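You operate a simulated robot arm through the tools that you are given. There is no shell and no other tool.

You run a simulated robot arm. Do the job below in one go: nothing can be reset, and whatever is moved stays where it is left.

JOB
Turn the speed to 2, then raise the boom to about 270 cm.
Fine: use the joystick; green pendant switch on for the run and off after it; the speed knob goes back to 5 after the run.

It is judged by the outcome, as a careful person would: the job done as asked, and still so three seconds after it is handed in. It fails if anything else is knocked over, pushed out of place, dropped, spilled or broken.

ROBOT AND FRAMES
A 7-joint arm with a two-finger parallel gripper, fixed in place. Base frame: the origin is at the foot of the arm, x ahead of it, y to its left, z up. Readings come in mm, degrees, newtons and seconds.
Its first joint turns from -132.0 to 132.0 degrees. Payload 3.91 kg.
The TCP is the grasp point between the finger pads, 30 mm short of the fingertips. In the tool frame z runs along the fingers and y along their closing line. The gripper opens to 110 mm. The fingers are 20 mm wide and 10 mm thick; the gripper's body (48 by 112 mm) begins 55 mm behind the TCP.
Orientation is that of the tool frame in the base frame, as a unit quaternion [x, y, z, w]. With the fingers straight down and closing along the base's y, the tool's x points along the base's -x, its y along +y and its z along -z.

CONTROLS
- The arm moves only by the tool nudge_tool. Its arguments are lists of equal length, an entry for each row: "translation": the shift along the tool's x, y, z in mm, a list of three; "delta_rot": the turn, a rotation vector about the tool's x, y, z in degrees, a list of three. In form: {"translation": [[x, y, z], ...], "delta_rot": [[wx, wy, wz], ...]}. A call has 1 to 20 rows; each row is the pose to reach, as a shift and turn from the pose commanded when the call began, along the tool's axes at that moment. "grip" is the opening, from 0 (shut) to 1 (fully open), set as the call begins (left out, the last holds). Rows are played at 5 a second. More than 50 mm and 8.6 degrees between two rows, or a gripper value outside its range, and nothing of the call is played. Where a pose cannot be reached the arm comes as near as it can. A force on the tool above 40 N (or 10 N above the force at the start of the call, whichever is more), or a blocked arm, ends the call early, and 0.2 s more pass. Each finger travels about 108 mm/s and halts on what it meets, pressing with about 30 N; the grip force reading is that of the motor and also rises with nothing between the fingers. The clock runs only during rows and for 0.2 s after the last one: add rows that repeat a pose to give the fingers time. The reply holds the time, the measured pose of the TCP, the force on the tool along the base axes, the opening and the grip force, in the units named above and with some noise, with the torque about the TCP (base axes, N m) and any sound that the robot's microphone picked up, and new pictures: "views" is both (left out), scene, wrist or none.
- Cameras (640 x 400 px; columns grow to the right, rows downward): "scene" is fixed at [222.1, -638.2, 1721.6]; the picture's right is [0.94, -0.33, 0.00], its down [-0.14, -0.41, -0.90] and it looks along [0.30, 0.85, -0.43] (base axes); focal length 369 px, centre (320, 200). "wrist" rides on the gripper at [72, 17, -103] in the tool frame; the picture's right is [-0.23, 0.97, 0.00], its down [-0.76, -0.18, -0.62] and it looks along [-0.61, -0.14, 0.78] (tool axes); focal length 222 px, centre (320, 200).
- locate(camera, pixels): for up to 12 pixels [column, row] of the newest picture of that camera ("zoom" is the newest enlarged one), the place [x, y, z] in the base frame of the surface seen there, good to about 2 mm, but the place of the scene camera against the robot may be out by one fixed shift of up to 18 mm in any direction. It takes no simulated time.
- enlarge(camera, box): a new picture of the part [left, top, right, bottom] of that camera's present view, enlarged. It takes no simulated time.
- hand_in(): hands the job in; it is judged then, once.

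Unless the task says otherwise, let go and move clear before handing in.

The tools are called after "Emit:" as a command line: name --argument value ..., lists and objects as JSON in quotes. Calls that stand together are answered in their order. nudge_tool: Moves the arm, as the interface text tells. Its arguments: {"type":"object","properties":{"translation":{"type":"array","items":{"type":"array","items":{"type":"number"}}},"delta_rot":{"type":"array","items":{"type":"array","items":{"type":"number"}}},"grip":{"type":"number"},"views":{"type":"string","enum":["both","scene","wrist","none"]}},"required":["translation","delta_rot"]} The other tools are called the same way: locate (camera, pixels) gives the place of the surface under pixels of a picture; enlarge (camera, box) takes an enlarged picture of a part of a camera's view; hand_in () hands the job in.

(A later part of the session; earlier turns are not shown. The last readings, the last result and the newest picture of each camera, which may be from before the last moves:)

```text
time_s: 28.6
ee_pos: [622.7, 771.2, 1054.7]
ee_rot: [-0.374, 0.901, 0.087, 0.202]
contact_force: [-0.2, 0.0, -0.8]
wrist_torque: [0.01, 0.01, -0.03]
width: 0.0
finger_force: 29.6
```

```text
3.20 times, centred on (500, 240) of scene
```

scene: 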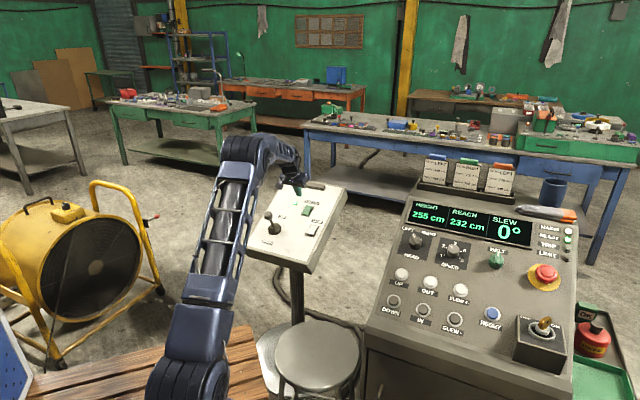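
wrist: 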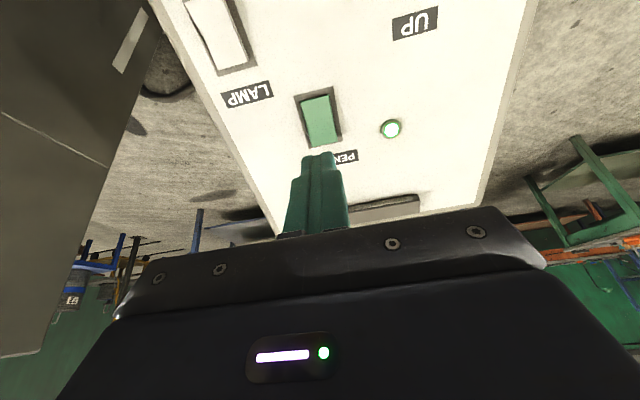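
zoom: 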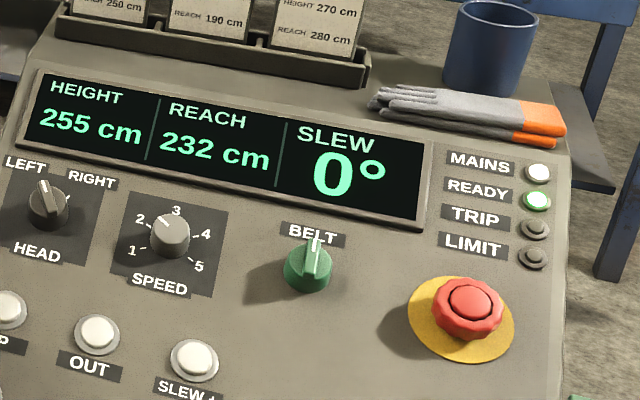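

The pendant lamp is lit, the speed pointer is at 2, and READY is on. I'll move over the joystick ball at about (486, 778, 951), rolling +90° so the fingers straddle it in the UP/DOWN direction, opened to 60 mm.

Emit:
nudge_tool --translation '[[9, 7, -8], [18, 14, -16], [28, 22, -24], [38, 30, -31], [49, 38.5, -36], [60, 47, -40], [71, 56, -44], [82, 64.5, -47], [93, 73, -50], [104, 82, -52], [116, 91, -54], [128.5, 100.9, -55], [128.5, 100.9, -55]]' --delta_rot '[[0, 0, 7.5], [0, 0, 15], [0, 0, 22.5], [0, 0, 30], [0, 0, 37.5], [0, 0, 45], [0, 0, 52.5], [0, 0, 60], [0, 0, 67.5], [0, 0, 75], [0, 0, 82.5], [0, 0, 90], [0, 0, 90]]' --grip 0.55

```text
time_s: 31.4
ee_pos: [451.0, 742.7, 1047.9]
ee_rot: [0.374, 0.901, 0.204, 0.082]
contact_force: [0.1, 0.1, 0.0]
wrist_torque: [0.0, 0.01, 0.0]
width: 60.5
finger_force: 0.1
```

scene: 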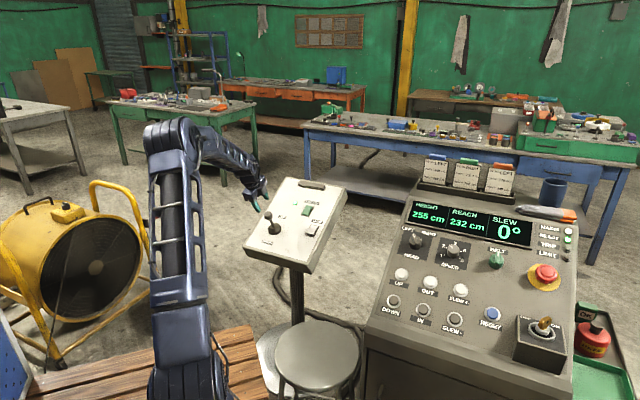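
wrist: 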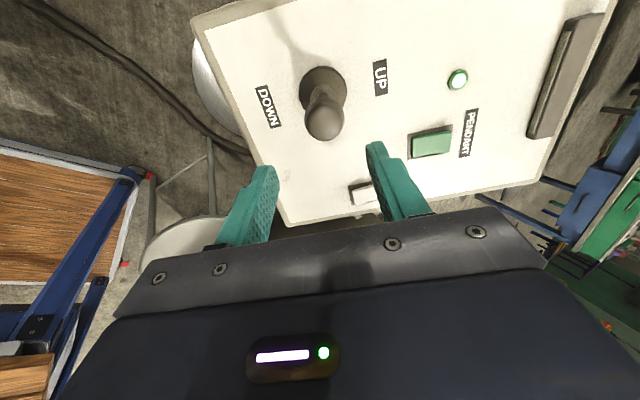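

The wrist view shows the ball at (324,122), the boot at (322,90), and the UP side toward the image right. I'll measure these.

Emit:
enlarge --camera "wrist" --box '[240, 40, 420, 175]'

Emit:
locate --camera "wrist" --pixels '[[324, 122], [307, 122], [341, 122], [324, 106], [324, 139], [322, 75], [303, 88], [344, 88], [380, 77], [268, 107], [290, 60], [400, 120]]'

```text
2.96 times, centred on (330, 108) of wrist
```

zoom: 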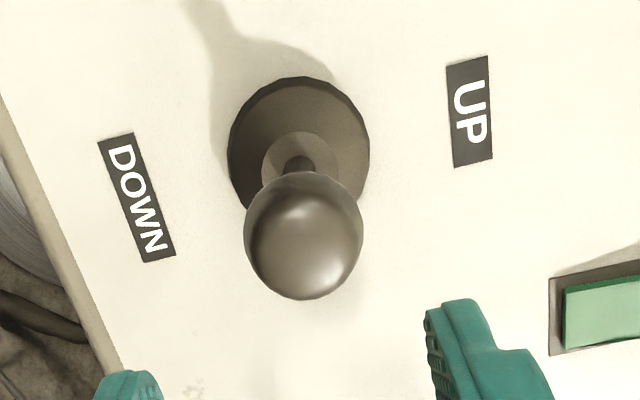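

```text
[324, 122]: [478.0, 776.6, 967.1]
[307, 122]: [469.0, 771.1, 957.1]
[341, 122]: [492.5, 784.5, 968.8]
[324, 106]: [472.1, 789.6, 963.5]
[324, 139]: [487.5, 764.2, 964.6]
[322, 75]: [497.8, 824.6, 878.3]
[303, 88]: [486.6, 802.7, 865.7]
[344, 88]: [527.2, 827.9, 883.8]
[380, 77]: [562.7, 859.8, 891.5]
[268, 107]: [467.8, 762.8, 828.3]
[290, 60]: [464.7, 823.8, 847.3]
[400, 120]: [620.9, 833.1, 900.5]
```

The ball centre works out to (486.6, 776.9, 951.2), about 36 mm across, with the stick upright. I'll descend so the fingers straddle the ball without touching it.

Emit:
nudge_tool --translation '[[-1.5, 3, 15], [-1.5, 3, 32], [-1.5, 3, 50], [-1.5, 3, 66], [-1.5, 3, 80], [-1.5, 3, 91], [-1.5, 3, 98], [-1.5, 3, 102], [-1.5, 3, 102]]' --delta_rot '[[0, 0, 0], [0, 0, 0], [0, 0, 0], [0, 0, 0], [0, 0, 0], [0, 0, 0], [0, 0, 0], [0, 0, 0], [0, 0, 0]]'

Emit:
enlarge --camera "wrist" --box '[200, 60, 440, 220]'

Emit:
enlarge --camera "scene" --box '[400, 195, 600, 285]'

```text
time_s: 33.4
ee_pos: [484.6, 775.7, 957.4]
ee_rot: [0.372, 0.901, 0.205, 0.083]
contact_force: [-0.9, 0.2, 0.0]
wrist_torque: [0.01, 0.04, 0.01]
width: 60.3
finger_force: 0.0
```

scene: 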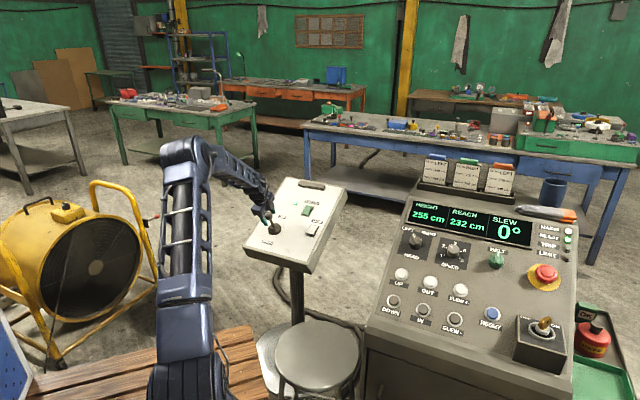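
wrist: 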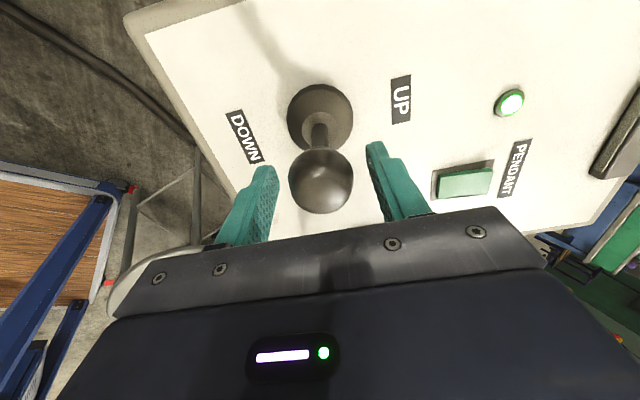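

```text
2.50 times, centred on (320, 140) of wrist
```

zoom: 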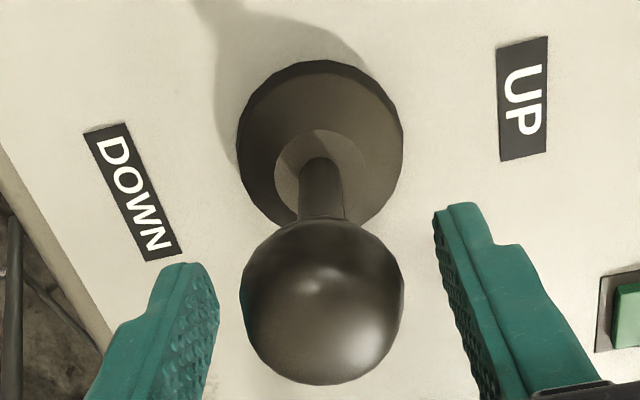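

```text
3.20 times, centred on (500, 240) of scene
```

zoom: 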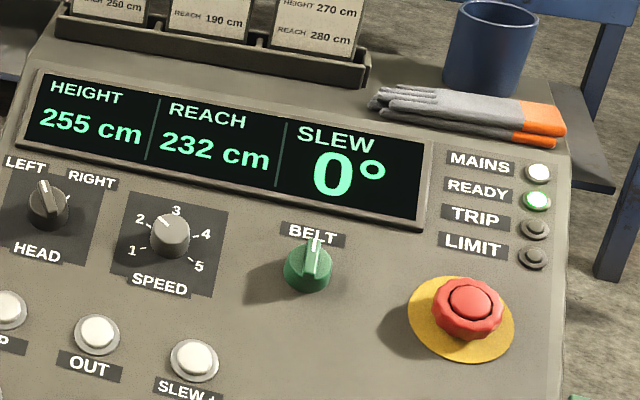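

The ball is evenly between the fingers (zoom 322,300) and nothing is touching it. I'll narrow the opening to about 46 mm, still a loose cage.

Emit:
nudge_tool --translation '[[0, 0, 0], [0, 0, 0]]' --delta_rot '[[0, 0, 0], [0, 0, 0]]' --grip 0.42

Emit:
enlarge --camera "wrist" --box '[200, 60, 440, 220]'

Emit:
enlarge --camera "scene" --box '[230, 175, 350, 275]'

```text
time_s: 34.0
ee_pos: [484.2, 776.5, 956.2]
ee_rot: [0.373, 0.901, 0.205, 0.084]
contact_force: [0.5, 0.2, -0.1]
wrist_torque: [-0.02, 0.02, -0.01]
width: 46.1
finger_force: 0.1
```

scene: 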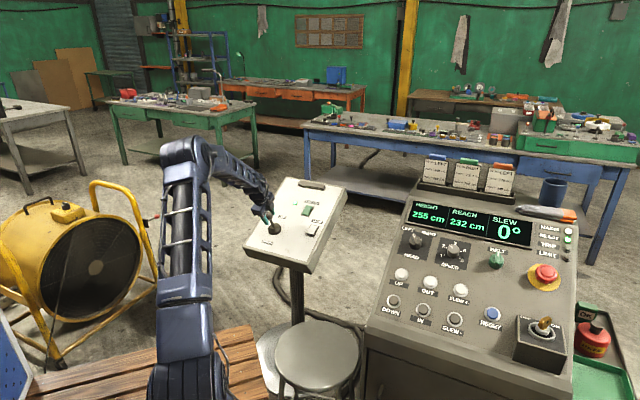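
wrist: 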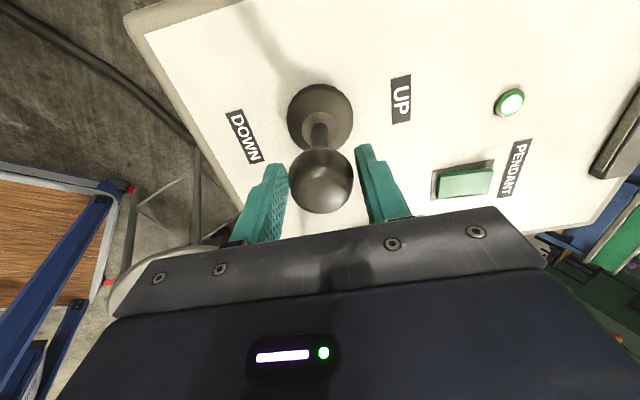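

```text
2.50 times, centred on (320, 140) of wrist
```

zoom: 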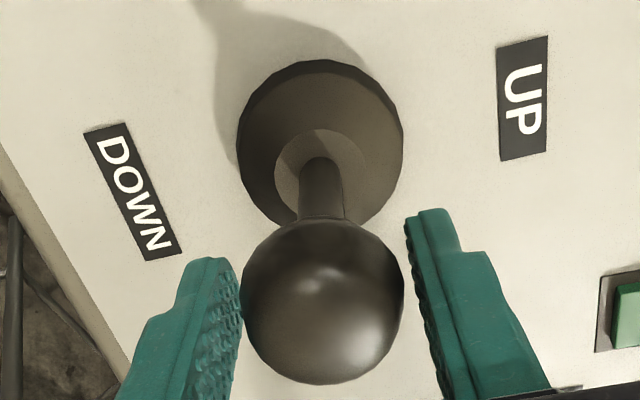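

```text
4.00 times, centred on (290, 225) of scene
```

zoom: 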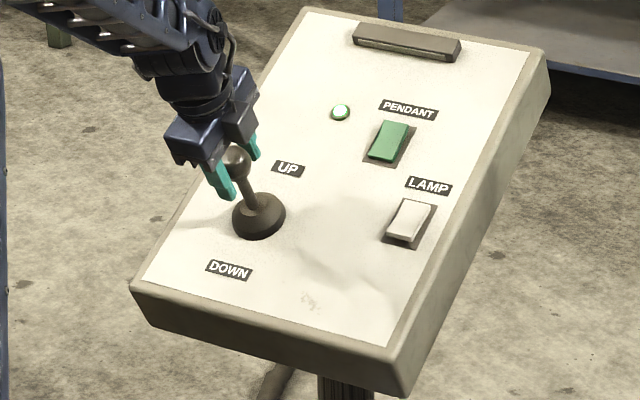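

The cage is in place. I'll push the stick gently toward UP (tool +y) by 10 mm and see whether the height changes.

Emit:
nudge_tool --translation '[[0, 5, 0], [0, 10, 0]]' --delta_rot '[[0, 0, 0], [0, 0, 0]]'

Emit:
enlarge --camera "scene" --box '[400, 195, 600, 285]'

Emit:
enlarge --camera "wrist" --box '[200, 60, 440, 220]'

```text
time_s: 34.6
ee_pos: [491.4, 782.4, 961.9]
ee_rot: [0.373, 0.901, 0.204, 0.082]
contact_force: [-1.7, -1.1, -0.2]
wrist_torque: [-0.02, 0.04, 0.0]
width: 46.6
finger_force: 0.6
```

scene: 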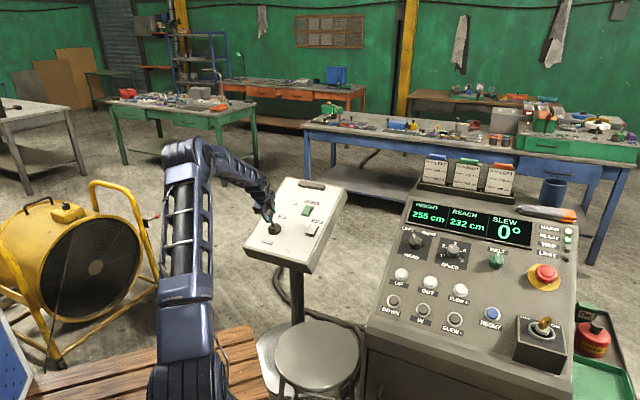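
wrist: 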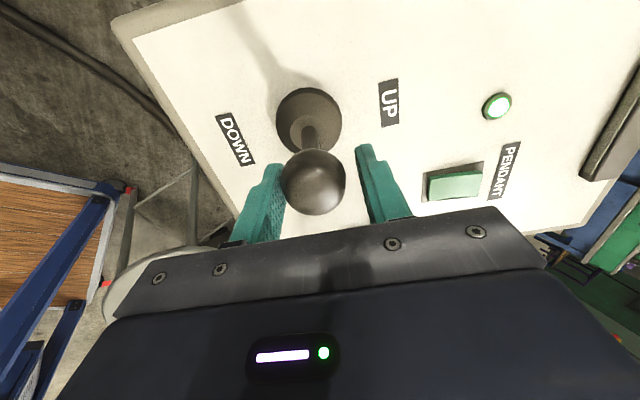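

```text
3.20 times, centred on (500, 240) of scene
```

zoom: 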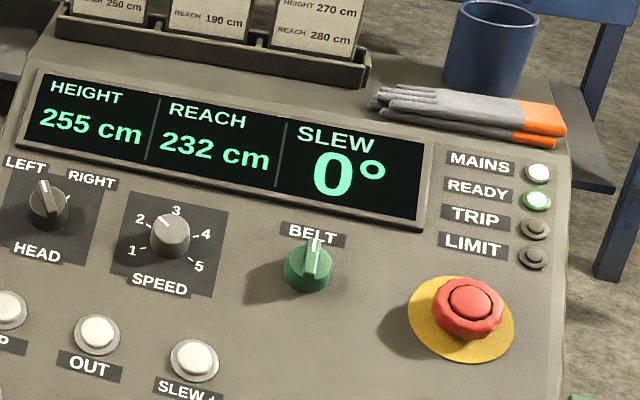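

```text
2.50 times, centred on (320, 140) of wrist
```

zoom: 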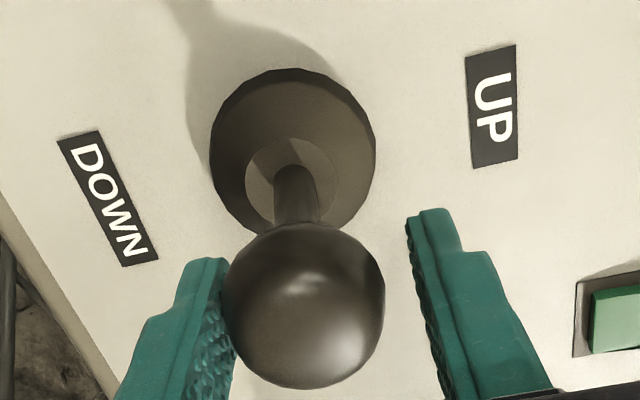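

The lower finger now touches the ball, at about 2 N, and the height still reads 255. I'll push 6 mm more.

Emit:
nudge_tool --translation '[[0, 6, 0]]' --delta_rot '[[0, 0, 0]]'

Emit:
enlarge --camera "scene" --box '[400, 195, 600, 285]'

```text
time_s: 35.0
ee_pos: [495.0, 785.7, 962.1]
ee_rot: [0.373, 0.901, 0.204, 0.083]
contact_force: [-1.2, -0.7, -0.6]
wrist_torque: [-0.06, -0.02, -0.01]
width: 46.9
finger_force: 1.0
```

scene: 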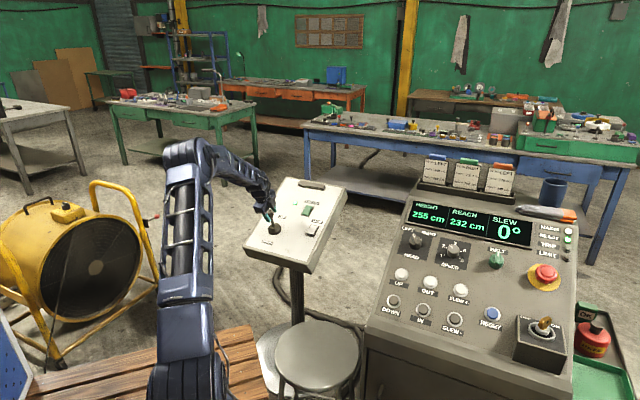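
wrist: 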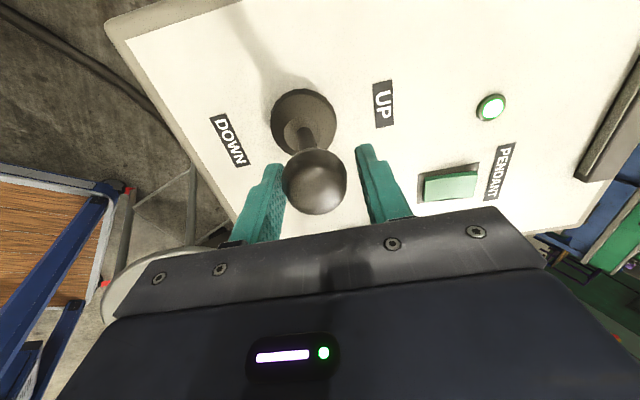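

```text
3.20 times, centred on (500, 240) of scene
```

zoom: 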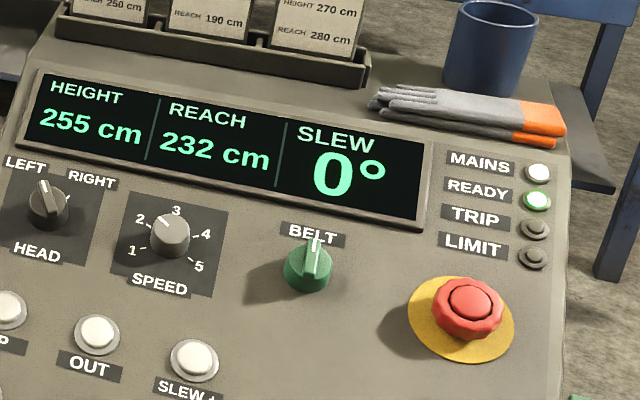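

The stick is tilting easily, at about 1.5 N, with no height change yet. Another 6 mm.

Emit:
nudge_tool --translation '[[0, 6, 0]]' --delta_rot '[[0, 0, 0]]'

Emit:
enlarge --camera "scene" --box '[400, 195, 600, 285]'

```text
time_s: 35.4
ee_pos: [499.2, 790.4, 966.2]
ee_rot: [0.374, 0.901, 0.204, 0.083]
contact_force: [-0.6, -2.2, -0.5]
wrist_torque: [-0.07, -0.02, 0.03]
width: 47.6
finger_force: 1.0
```

scene: 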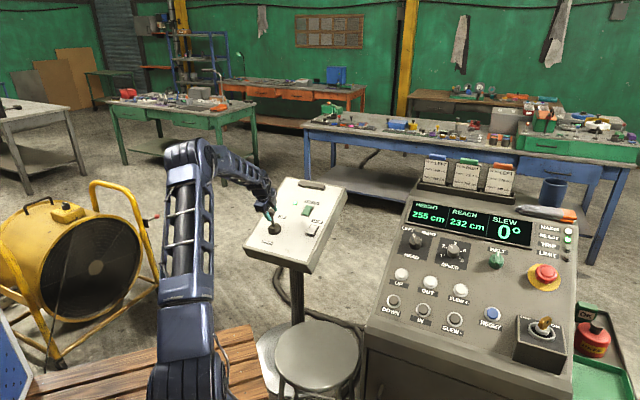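
wrist: 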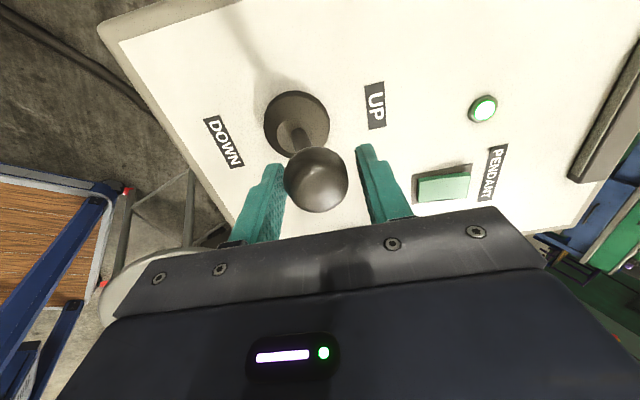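

```text
3.20 times, centred on (500, 240) of scene
```

zoom: 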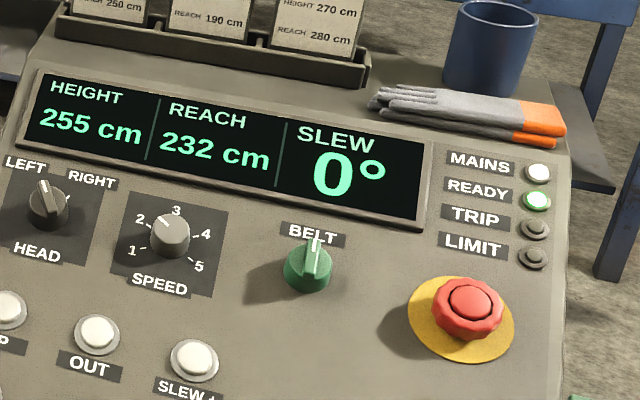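

The stick is now about 8–9° over and the height still reads 255. I'll keep going in 6 mm steps.

Emit:
nudge_tool --translation '[[0, 6, 0]]' --delta_rot '[[0, 0, 0]]'

Emit:
enlarge --camera "scene" --box '[400, 195, 600, 285]'

```text
time_s: 35.8
ee_pos: [503.4, 794.5, 968.9]
ee_rot: [0.375, 0.9, 0.205, 0.083]
contact_force: [-1.9, -1.6, -1.0]
wrist_torque: [-0.01, 0.04, -0.04]
width: 47.6
finger_force: 1.3
```

scene: 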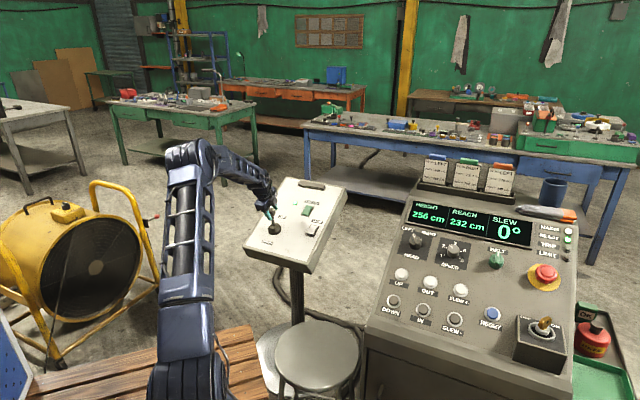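
wrist: 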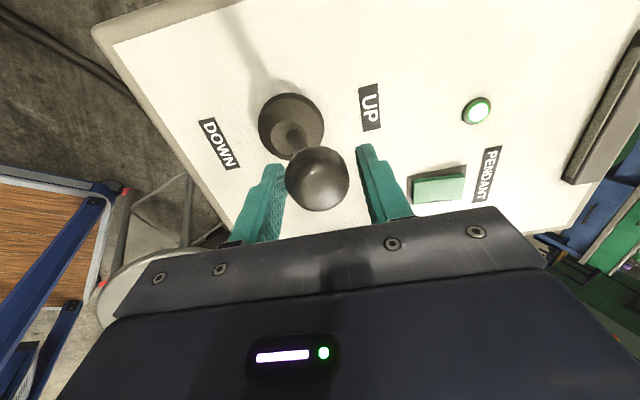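

```text
3.20 times, centred on (500, 240) of scene
```

zoom: 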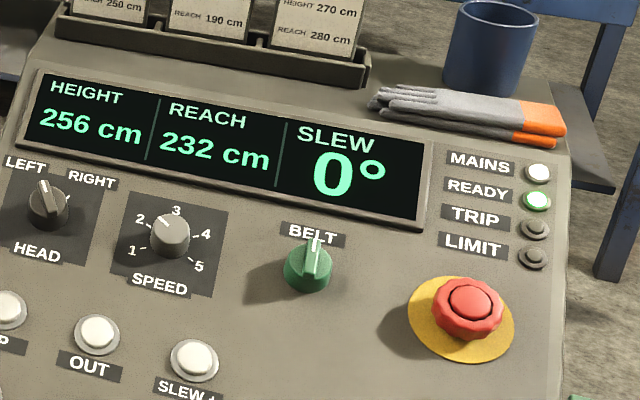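

The height now reads 256 cm, so the boom is rising. I'll hold the stick here for about 0.6 s to learn the rate.

Emit:
nudge_tool --translation '[[0, 0, 0], [0, 0, 0]]' --delta_rot '[[0, 0, 0], [0, 0, 0]]' --views "scene"

Emit:
enlarge --camera "scene" --box '[400, 195, 600, 285]'

```text
time_s: 36.4
ee_pos: [503.1, 794.6, 969.2]
ee_rot: [0.373, 0.901, 0.204, 0.083]
contact_force: [-1.2, -3.4, -2.8]
wrist_torque: [0.03, -0.01, 0.04]
width: 47.7
finger_force: 1.1
```

scene: 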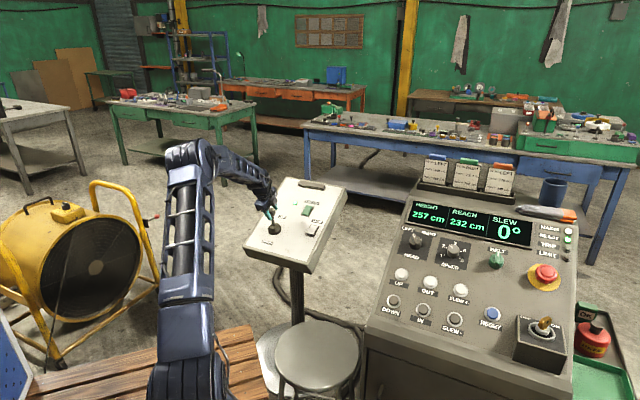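

```text
3.20 times, centred on (500, 240) of scene
```

zoom: 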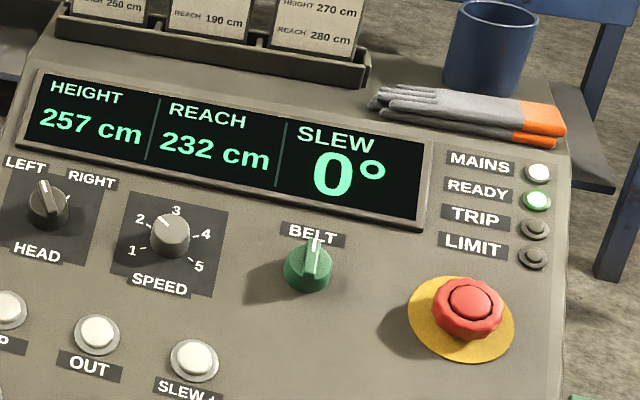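

It now reads 257 cm, a rate of about 2 cm/s. I'll hold for another 2.2 s.

Emit:
nudge_tool --translation '[[0, 0, 0], [0, 0, 0], [0, 0, 0], [0, 0, 0], [0, 0, 0], [0, 0, 0], [0, 0, 0], [0, 0, 0], [0, 0, 0], [0, 0, 0]]' --delta_rot '[[0, 0, 0], [0, 0, 0], [0, 0, 0], [0, 0, 0], [0, 0, 0], [0, 0, 0], [0, 0, 0], [0, 0, 0], [0, 0, 0], [0, 0, 0]]' --views "scene"

Emit:
enlarge --camera "scene" --box '[400, 195, 600, 285]'

```text
time_s: 38.6
ee_pos: [501.3, 795.2, 968.1]
ee_rot: [0.373, 0.901, 0.205, 0.083]
contact_force: [-2.2, -2.5, -1.8]
wrist_torque: [-0.06, 0.0, -0.01]
width: 47.4
finger_force: 1.7
```

scene: 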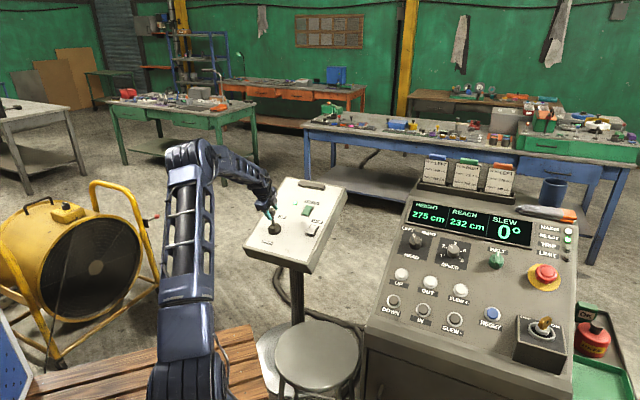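

```text
3.20 times, centred on (500, 240) of scene
```

zoom: 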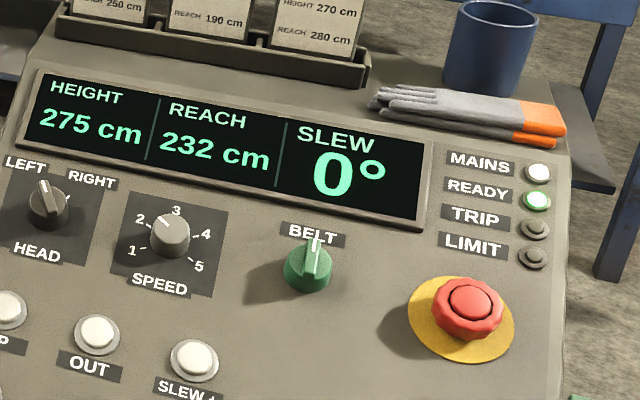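

The boom sped up and the display reads 275 cm, which is past the target. I'll bring the stick back to centre at once and see where it stops.

Emit:
nudge_tool --translation '[[0, -28, 0]]' --delta_rot '[[0, 0, 0]]'

Emit:
enlarge --camera "scene" --box '[400, 195, 600, 285]'

Emit:
enlarge --camera "wrist" --box '[200, 60, 440, 220]'

```text
time_s: 39.0
ee_pos: [485.0, 777.8, 957.5]
ee_rot: [0.374, 0.901, 0.204, 0.083]
contact_force: [-0.2, -0.1, 0.7]
wrist_torque: [0.01, 0.04, 0.03]
width: 46.3
finger_force: 0.0
```

scene: 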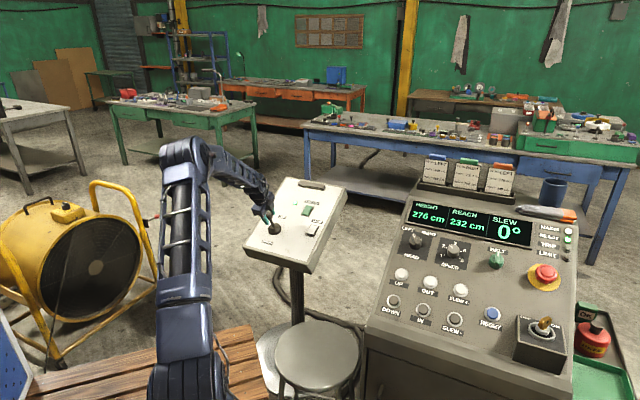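
wrist: 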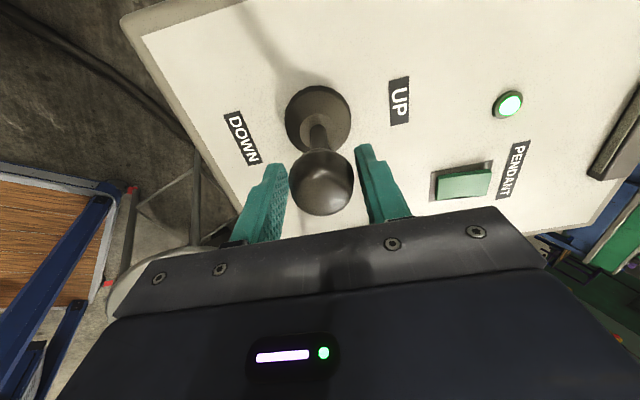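

```text
3.20 times, centred on (500, 240) of scene
```

zoom: 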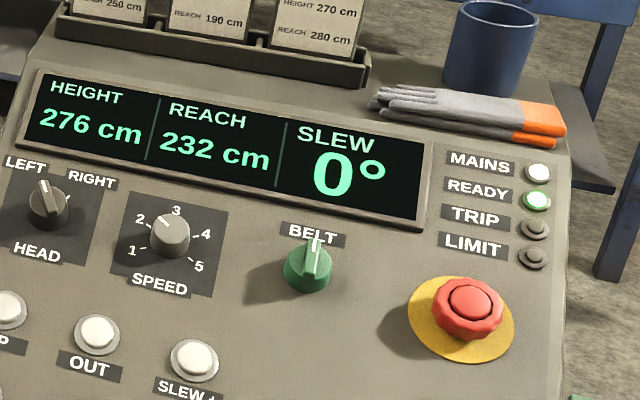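

```text
2.50 times, centred on (320, 140) of wrist
```

zoom: 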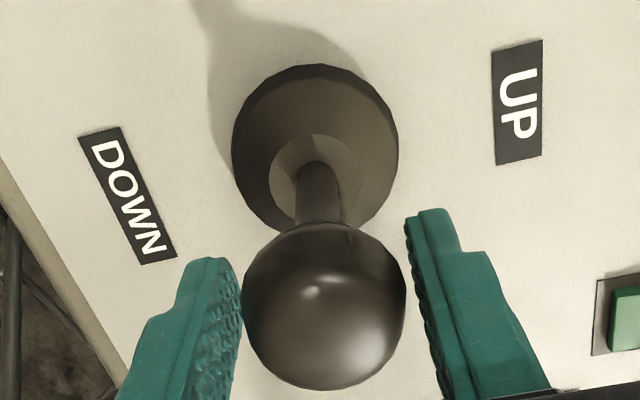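

The stick is back near centre and the height reads 276 cm. I'll wait 0.6 s to see that it settles.

Emit:
nudge_tool --translation '[[0, 0, 0], [0, 0, 0]]' --delta_rot '[[0, 0, 0], [0, 0, 0]]' --views "scene"

Emit:
enlarge --camera "scene" --box '[400, 195, 600, 285]'

```text
time_s: 39.6
ee_pos: [485.8, 778.1, 957.7]
ee_rot: [0.373, 0.901, 0.205, 0.083]
contact_force: [-0.2, 0.7, 0.1]
wrist_torque: [0.02, 0.02, 0.01]
width: 46.1
finger_force: 0.0
```

scene: 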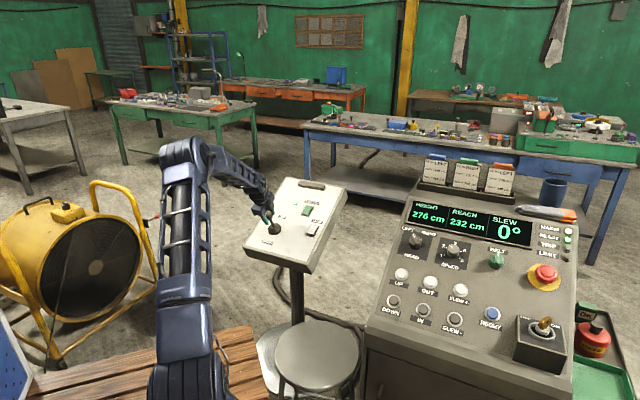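

```text
3.20 times, centred on (500, 240) of scene
```

zoom: 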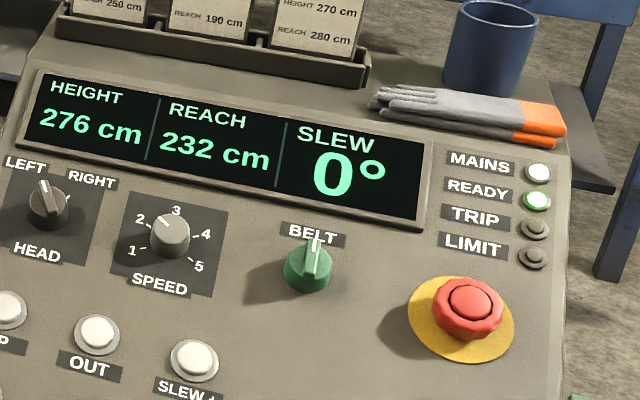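

It has settled at 276 cm, 6 cm too high. I'll give a short DOWN pulse of about 0.6 s over the threshold with an automatic return to centre, then read the display.

Emit:
nudge_tool --translation '[[0, -15, 0], [0, -30, 0], [0, -30, 0], [0, -30, 0], [0, 0, 0], [0, 0, 0]]' --delta_rot '[[0, 0, 0], [0, 0, 0], [0, 0, 0], [0, 0, 0], [0, 0, 0], [0, 0, 0]]' --views "both"

Emit:
enlarge --camera "scene" --box '[400, 195, 600, 285]'

```text
time_s: 41.0
ee_pos: [484.5, 775.5, 958.5]
ee_rot: [0.372, 0.901, 0.205, 0.083]
contact_force: [0.1, -0.3, 0.6]
wrist_torque: [0.02, 0.02, 0.01]
width: 45.9
finger_force: 0.0
```

scene: 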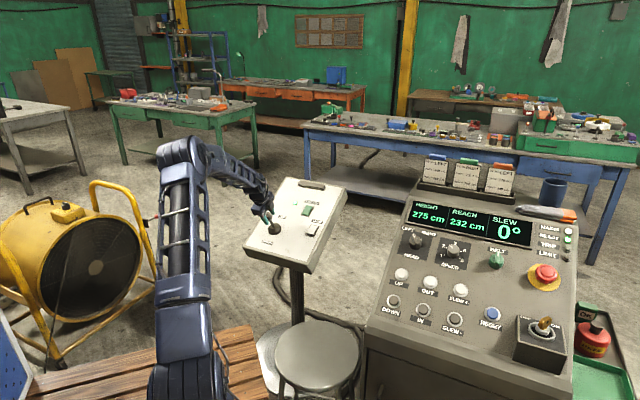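
wrist: 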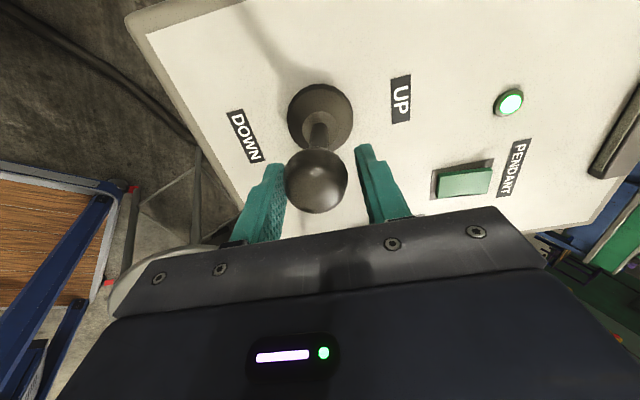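

```text
3.20 times, centred on (500, 240) of scene
```

zoom: 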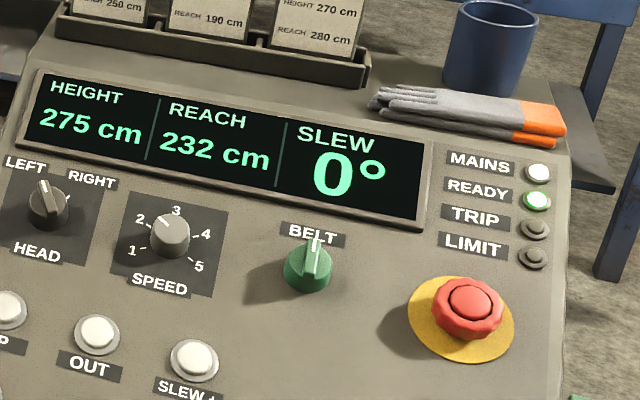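

That pulse lowered it by 1 cm to 275. I'll repeat with about 1 s over the threshold.

Emit:
nudge_tool --translation '[[0, -15, 0], [0, -30, 0], [0, -30, 0], [0, -30, 0], [0, -30, 0], [0, -30, 0], [0, 0, 0], [0, 0, 0], [0, 0, 0]]' --delta_rot '[[0, 0, 0], [0, 0, 0], [0, 0, 0], [0, 0, 0], [0, 0, 0], [0, 0, 0], [0, 0, 0], [0, 0, 0], [0, 0, 0]]' --views "both"

Emit:
enlarge --camera "scene" --box '[400, 195, 600, 285]'

```text
time_s: 43.0
ee_pos: [484.4, 776.0, 957.0]
ee_rot: [0.373, 0.901, 0.205, 0.083]
contact_force: [0.6, -0.4, 0.3]
wrist_torque: [-0.01, 0.0, 0.0]
width: 46.3
finger_force: 0.1
```

scene: 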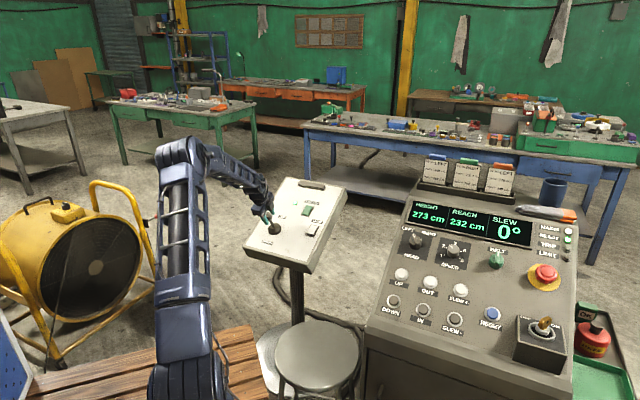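
wrist: 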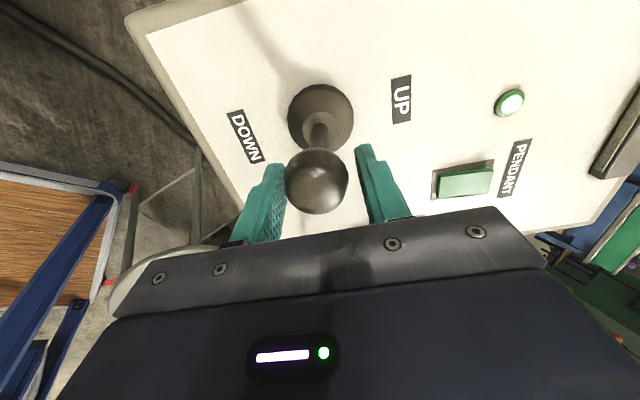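

```text
3.20 times, centred on (500, 240) of scene
```

zoom: 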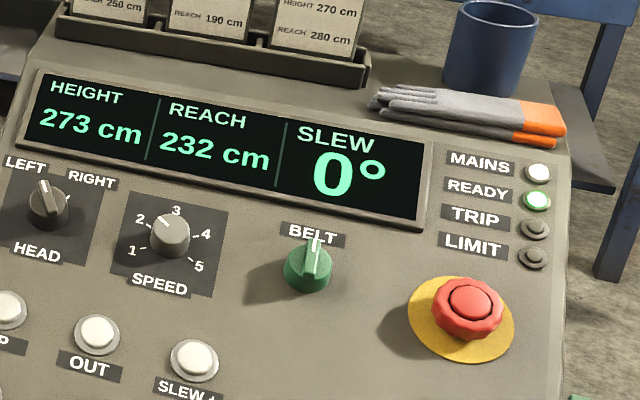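

Now 273. I'll give the same pulse again, then a final small one if needed.

Emit:
nudge_tool --translation '[[0, -15, 0], [0, -30, 0], [0, -30, 0], [0, -30, 0], [0, -30, 0], [0, -30, 0], [0, 0, 0], [0, 0, 0], [0, 0, 0]]' --delta_rot '[[0, 0, 0], [0, 0, 0], [0, 0, 0], [0, 0, 0], [0, 0, 0], [0, 0, 0], [0, 0, 0], [0, 0, 0], [0, 0, 0]]' --views "scene"

Emit:
enlarge --camera "scene" --box '[400, 195, 600, 285]'

```text
time_s: 45.0
ee_pos: [484.9, 777.4, 957.3]
ee_rot: [0.372, 0.901, 0.205, 0.083]
contact_force: [0.2, -1.3, -0.8]
wrist_torque: [0.0, -0.02, 0.0]
width: 46.3
finger_force: 0.1
```

scene: 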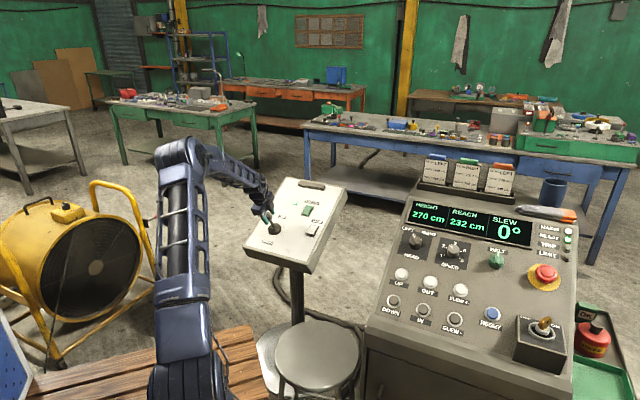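

```text
3.20 times, centred on (500, 240) of scene
```

zoom: 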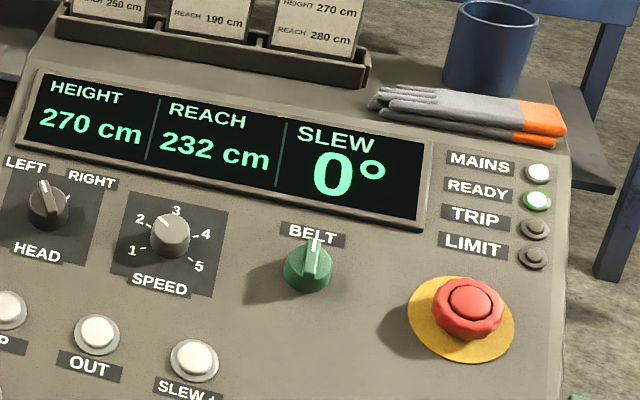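

The display reads exactly 270 cm with the stick centred. I'll open the cage to 60 mm and lift straight off the joystick.

Emit:
nudge_tool --translation '[[0, 0, 0], [0, 0, -10], [0, 0, -25], [0, 0, -45], [0, 0, -70], [0, 0, -95], [0, 0, -115], [0, 0, -115]]' --delta_rot '[[0, 0, 0], [0, 0, 0], [0, 0, 0], [0, 0, 0], [0, 0, 0], [0, 0, 0], [0, 0, 0], [0, 0, 0]]' --grip 0.55

Emit:
enlarge --camera "scene" --box '[400, 195, 600, 285]'

```text
time_s: 46.8
ee_pos: [447.8, 741.0, 1061.7]
ee_rot: [0.374, 0.901, 0.205, 0.082]
contact_force: [0.8, 0.1, -1.6]
wrist_torque: [-0.03, 0.02, -0.02]
width: 60.4
finger_force: 0.1
```

scene: 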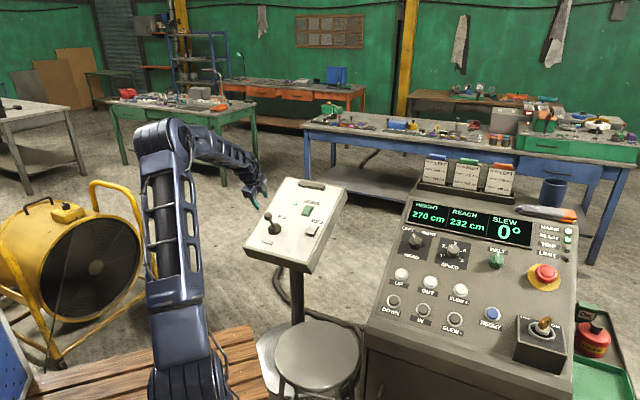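
wrist: 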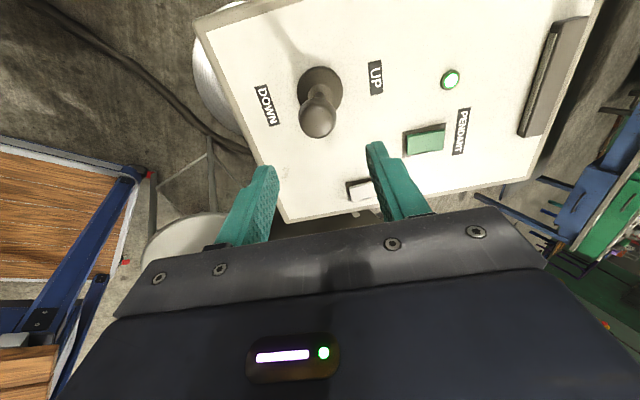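

```text
3.20 times, centred on (500, 240) of scene
```

zoom: 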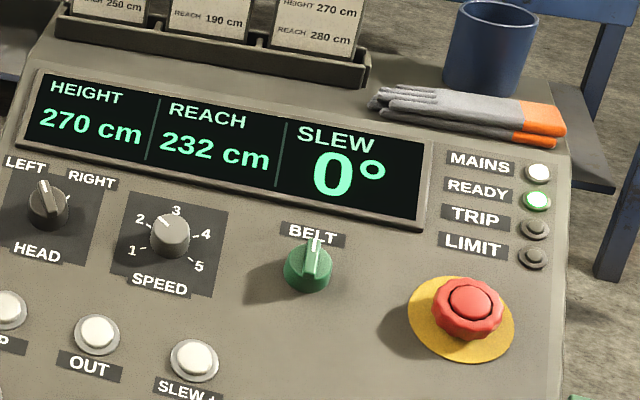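

The height holds at 270 cm and the joystick stands free and upright at (320,115). Next I'll move back over the green switch with the fingers closed and the roll reversed, aiming at its upper end, which is now the raised one.

Emit:
nudge_tool --translation '[[-8, 12.5, 0], [-16, 25, 0], [-25, 38, 0], [-33, 51, 3], [-41.5, 63.5, 8], [-50, 76, 14], [-58, 89, 21], [-66, 102, 29], [-75, 114.5, 38], [-83, 127, 47], [-91, 140, 57], [-99.4, 152.5, 68], [-99.4, 152.5, 68]]' --delta_rot '[[0, 0, -7.5], [0, 0, -15], [0, 0, -22.5], [0, 0, -30], [0, 0, -37.5], [0, 0, -45], [0, 0, -52.5], [0, 0, -60], [0, 0, -67.5], [0, 0, -75], [0, 0, -82.5], [0, 0, -90], [0, 0, -90]]' --grip 0.0

Emit:
enlarge --camera "wrist" --box '[270, 20, 370, 160]'

Emit:
locate --camera "wrist" --pixels '[[316, 90], [317, 95], [318, 100], [319, 105], [321, 115], [322, 120], [323, 125], [324, 130], [345, 100], [295, 110], [370, 60], [440, 90]]'

```text
time_s: 49.6
ee_pos: [638.1, 789.1, 1064.8]
ee_rot: [-0.373, 0.901, 0.086, 0.204]
contact_force: [0.1, 0.4, -0.3]
wrist_torque: [-0.03, 0.02, 0.03]
width: 0.0
finger_force: 30.2
```

scene: 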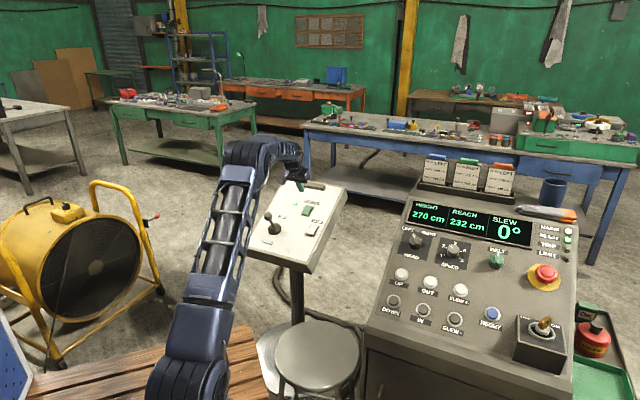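
wrist: 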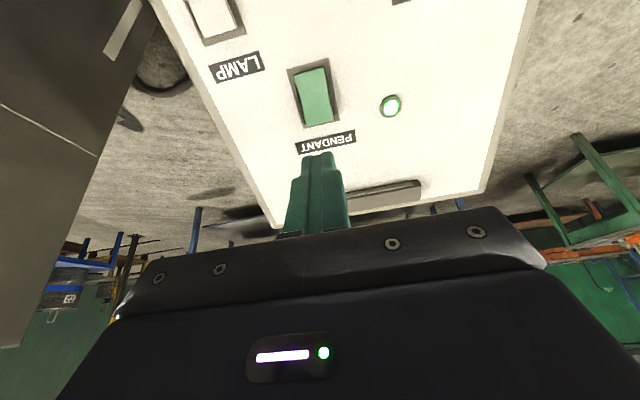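

```text
2.86 times, centred on (320, 90) of wrist
```

zoom: 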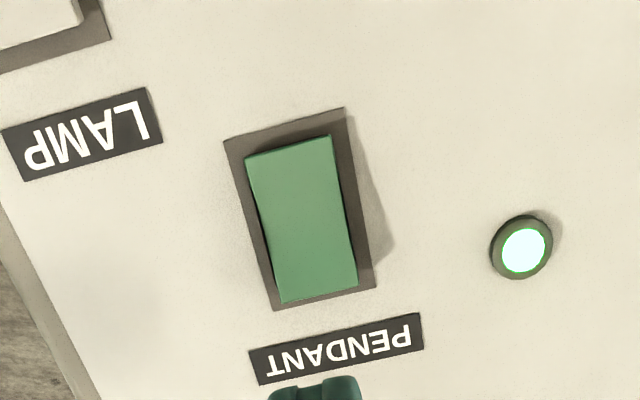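

```text
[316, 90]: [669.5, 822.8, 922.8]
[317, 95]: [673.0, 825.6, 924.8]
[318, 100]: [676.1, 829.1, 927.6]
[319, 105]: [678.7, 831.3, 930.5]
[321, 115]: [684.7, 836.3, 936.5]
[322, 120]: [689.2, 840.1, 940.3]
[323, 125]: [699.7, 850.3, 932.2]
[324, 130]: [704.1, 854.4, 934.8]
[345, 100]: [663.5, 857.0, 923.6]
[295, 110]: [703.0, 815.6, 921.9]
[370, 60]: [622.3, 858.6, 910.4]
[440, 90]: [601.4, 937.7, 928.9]
```

The rocker's upper end at about (318,113) is now raised, at roughly (685, 834.5, 935.5). I'll descend to about 6 mm above it with small alignment shifts.

Emit:
nudge_tool --translation '[[-1, -1, 15], [-1.8, -1.5, 35], [-1.8, -1.5, 55], [-1.8, -1.5, 75], [-1.8, -1.5, 90], [-1.8, -1.5, 100], [-1.8, -1.5, 107], [-1.8, -1.5, 107]]' --delta_rot '[[0, 0, 0], [0, 0, 0], [0, 0, 0], [0, 0, 0], [0, 0, 0], [0, 0, 0], [0, 0, 0], [0, 0, 0]]'

Emit:
enlarge --camera "wrist" --box '[240, 60, 400, 180]'

Emit:
enlarge --camera "scene" --box '[270, 175, 350, 245]'

```text
time_s: 51.4
ee_pos: [671.3, 821.2, 968.4]
ee_rot: [-0.373, 0.901, 0.087, 0.203]
contact_force: [0.4, 0.5, -0.2]
wrist_torque: [-0.02, -0.02, 0.0]
width: 0.0
finger_force: 30.1
```

scene: 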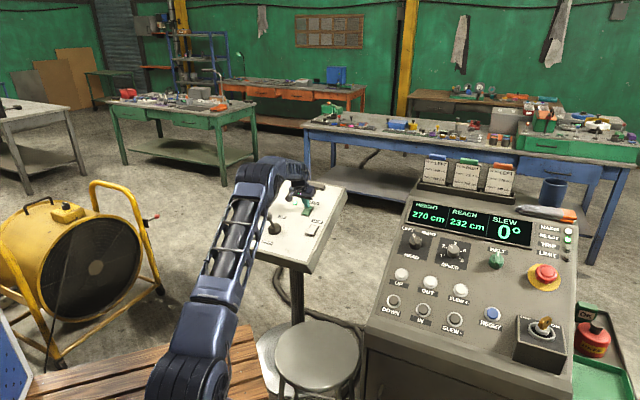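
wrist: 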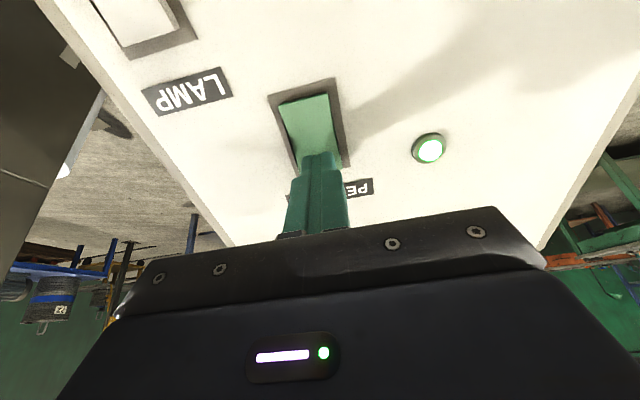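

```text
3.33 times, centred on (320, 120) of wrist
```

zoom: 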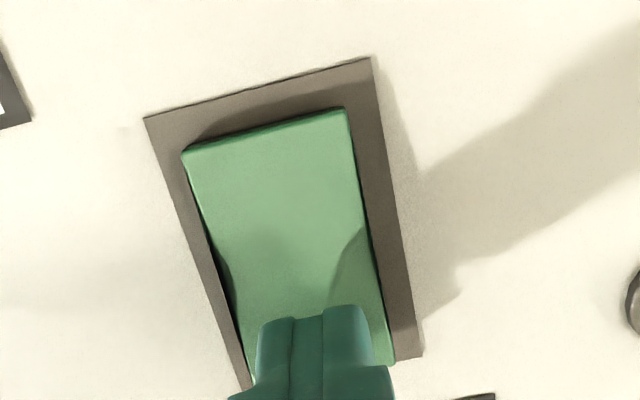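

```text
5.71 times, centred on (310, 210) of scene
```

zoom: 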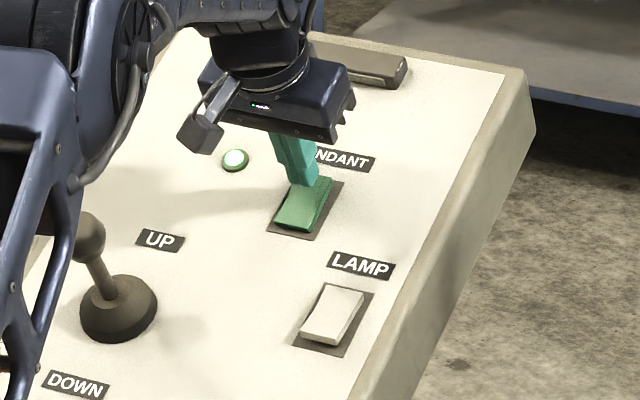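

The tip is over the rocker's raised upper half. I'll shift 1.5 mm and press in small steps, checking the lamp so I don't push harder than needed.

Emit:
nudge_tool --translation '[[1.5, -1, 3], [1.5, -1, 5.5], [1.5, -1, 7], [1.5, -1, 8]]' --delta_rot '[[0, 0, 0], [0, 0, 0], [0, 0, 0], [0, 0, 0]]' --views "wrist"

```text
time_s: 52.4
ee_pos: [674.2, 821.4, 961.1]
ee_rot: [-0.373, 0.901, 0.087, 0.202]
contact_force: [-0.5, 0.8, 1.5]
wrist_torque: [0.04, 0.05, 0.01]
width: 0.2
finger_force: 29.9
```

wrist: 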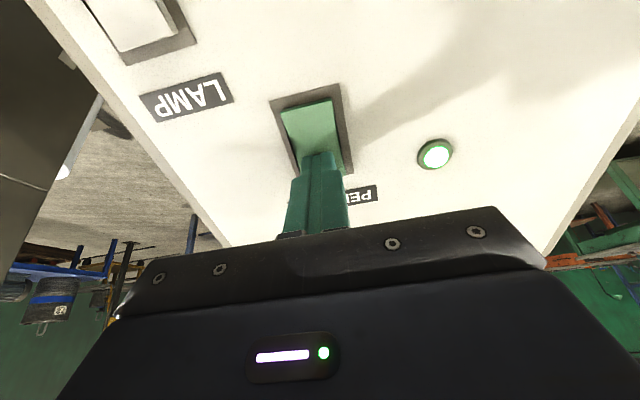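

The tip has no real contact yet (about 1 N) and the lamp is still lit. I'll continue in 1 mm steps.

Emit:
nudge_tool --translation '[[0, 0, 1], [0, 0, 2], [0, 0, 2]]' --delta_rot '[[0, 0, 0], [0, 0, 0], [0, 0, 0]]' --views "wrist"

```text
time_s: 53.2
ee_pos: [675.7, 821.6, 959.3]
ee_rot: [-0.373, 0.901, 0.087, 0.204]
contact_force: [0.4, -4.2, 3.8]
wrist_torque: [-0.13, -0.07, -0.02]
width: 0.0
finger_force: 29.8
```

wrist: 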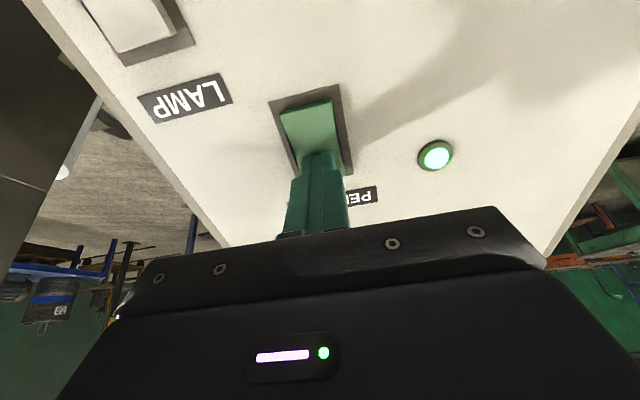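

Contact is starting (about 5 N) and the lamp is still lit. I'll go 1.5 mm further.

Emit:
nudge_tool --translation '[[0, 0, 1], [0, 0, 1.7], [0, 0, 1.7]]' --delta_rot '[[0, 0, 0], [0, 0, 0], [0, 0, 0]]' --views "wrist"

```text
time_s: 54.0
ee_pos: [675.6, 823.0, 961.0]
ee_rot: [-0.372, 0.901, 0.087, 0.205]
contact_force: [-5.7, -14.6, 24.0]
wrist_torque: [-0.45, 0.05, 0.09]
width: 0.0
finger_force: 29.6
```

wrist: 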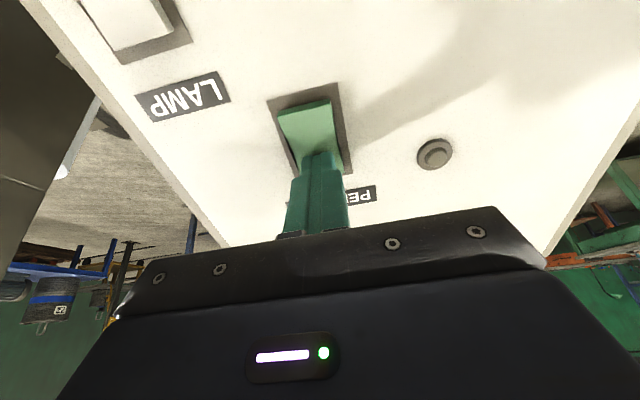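

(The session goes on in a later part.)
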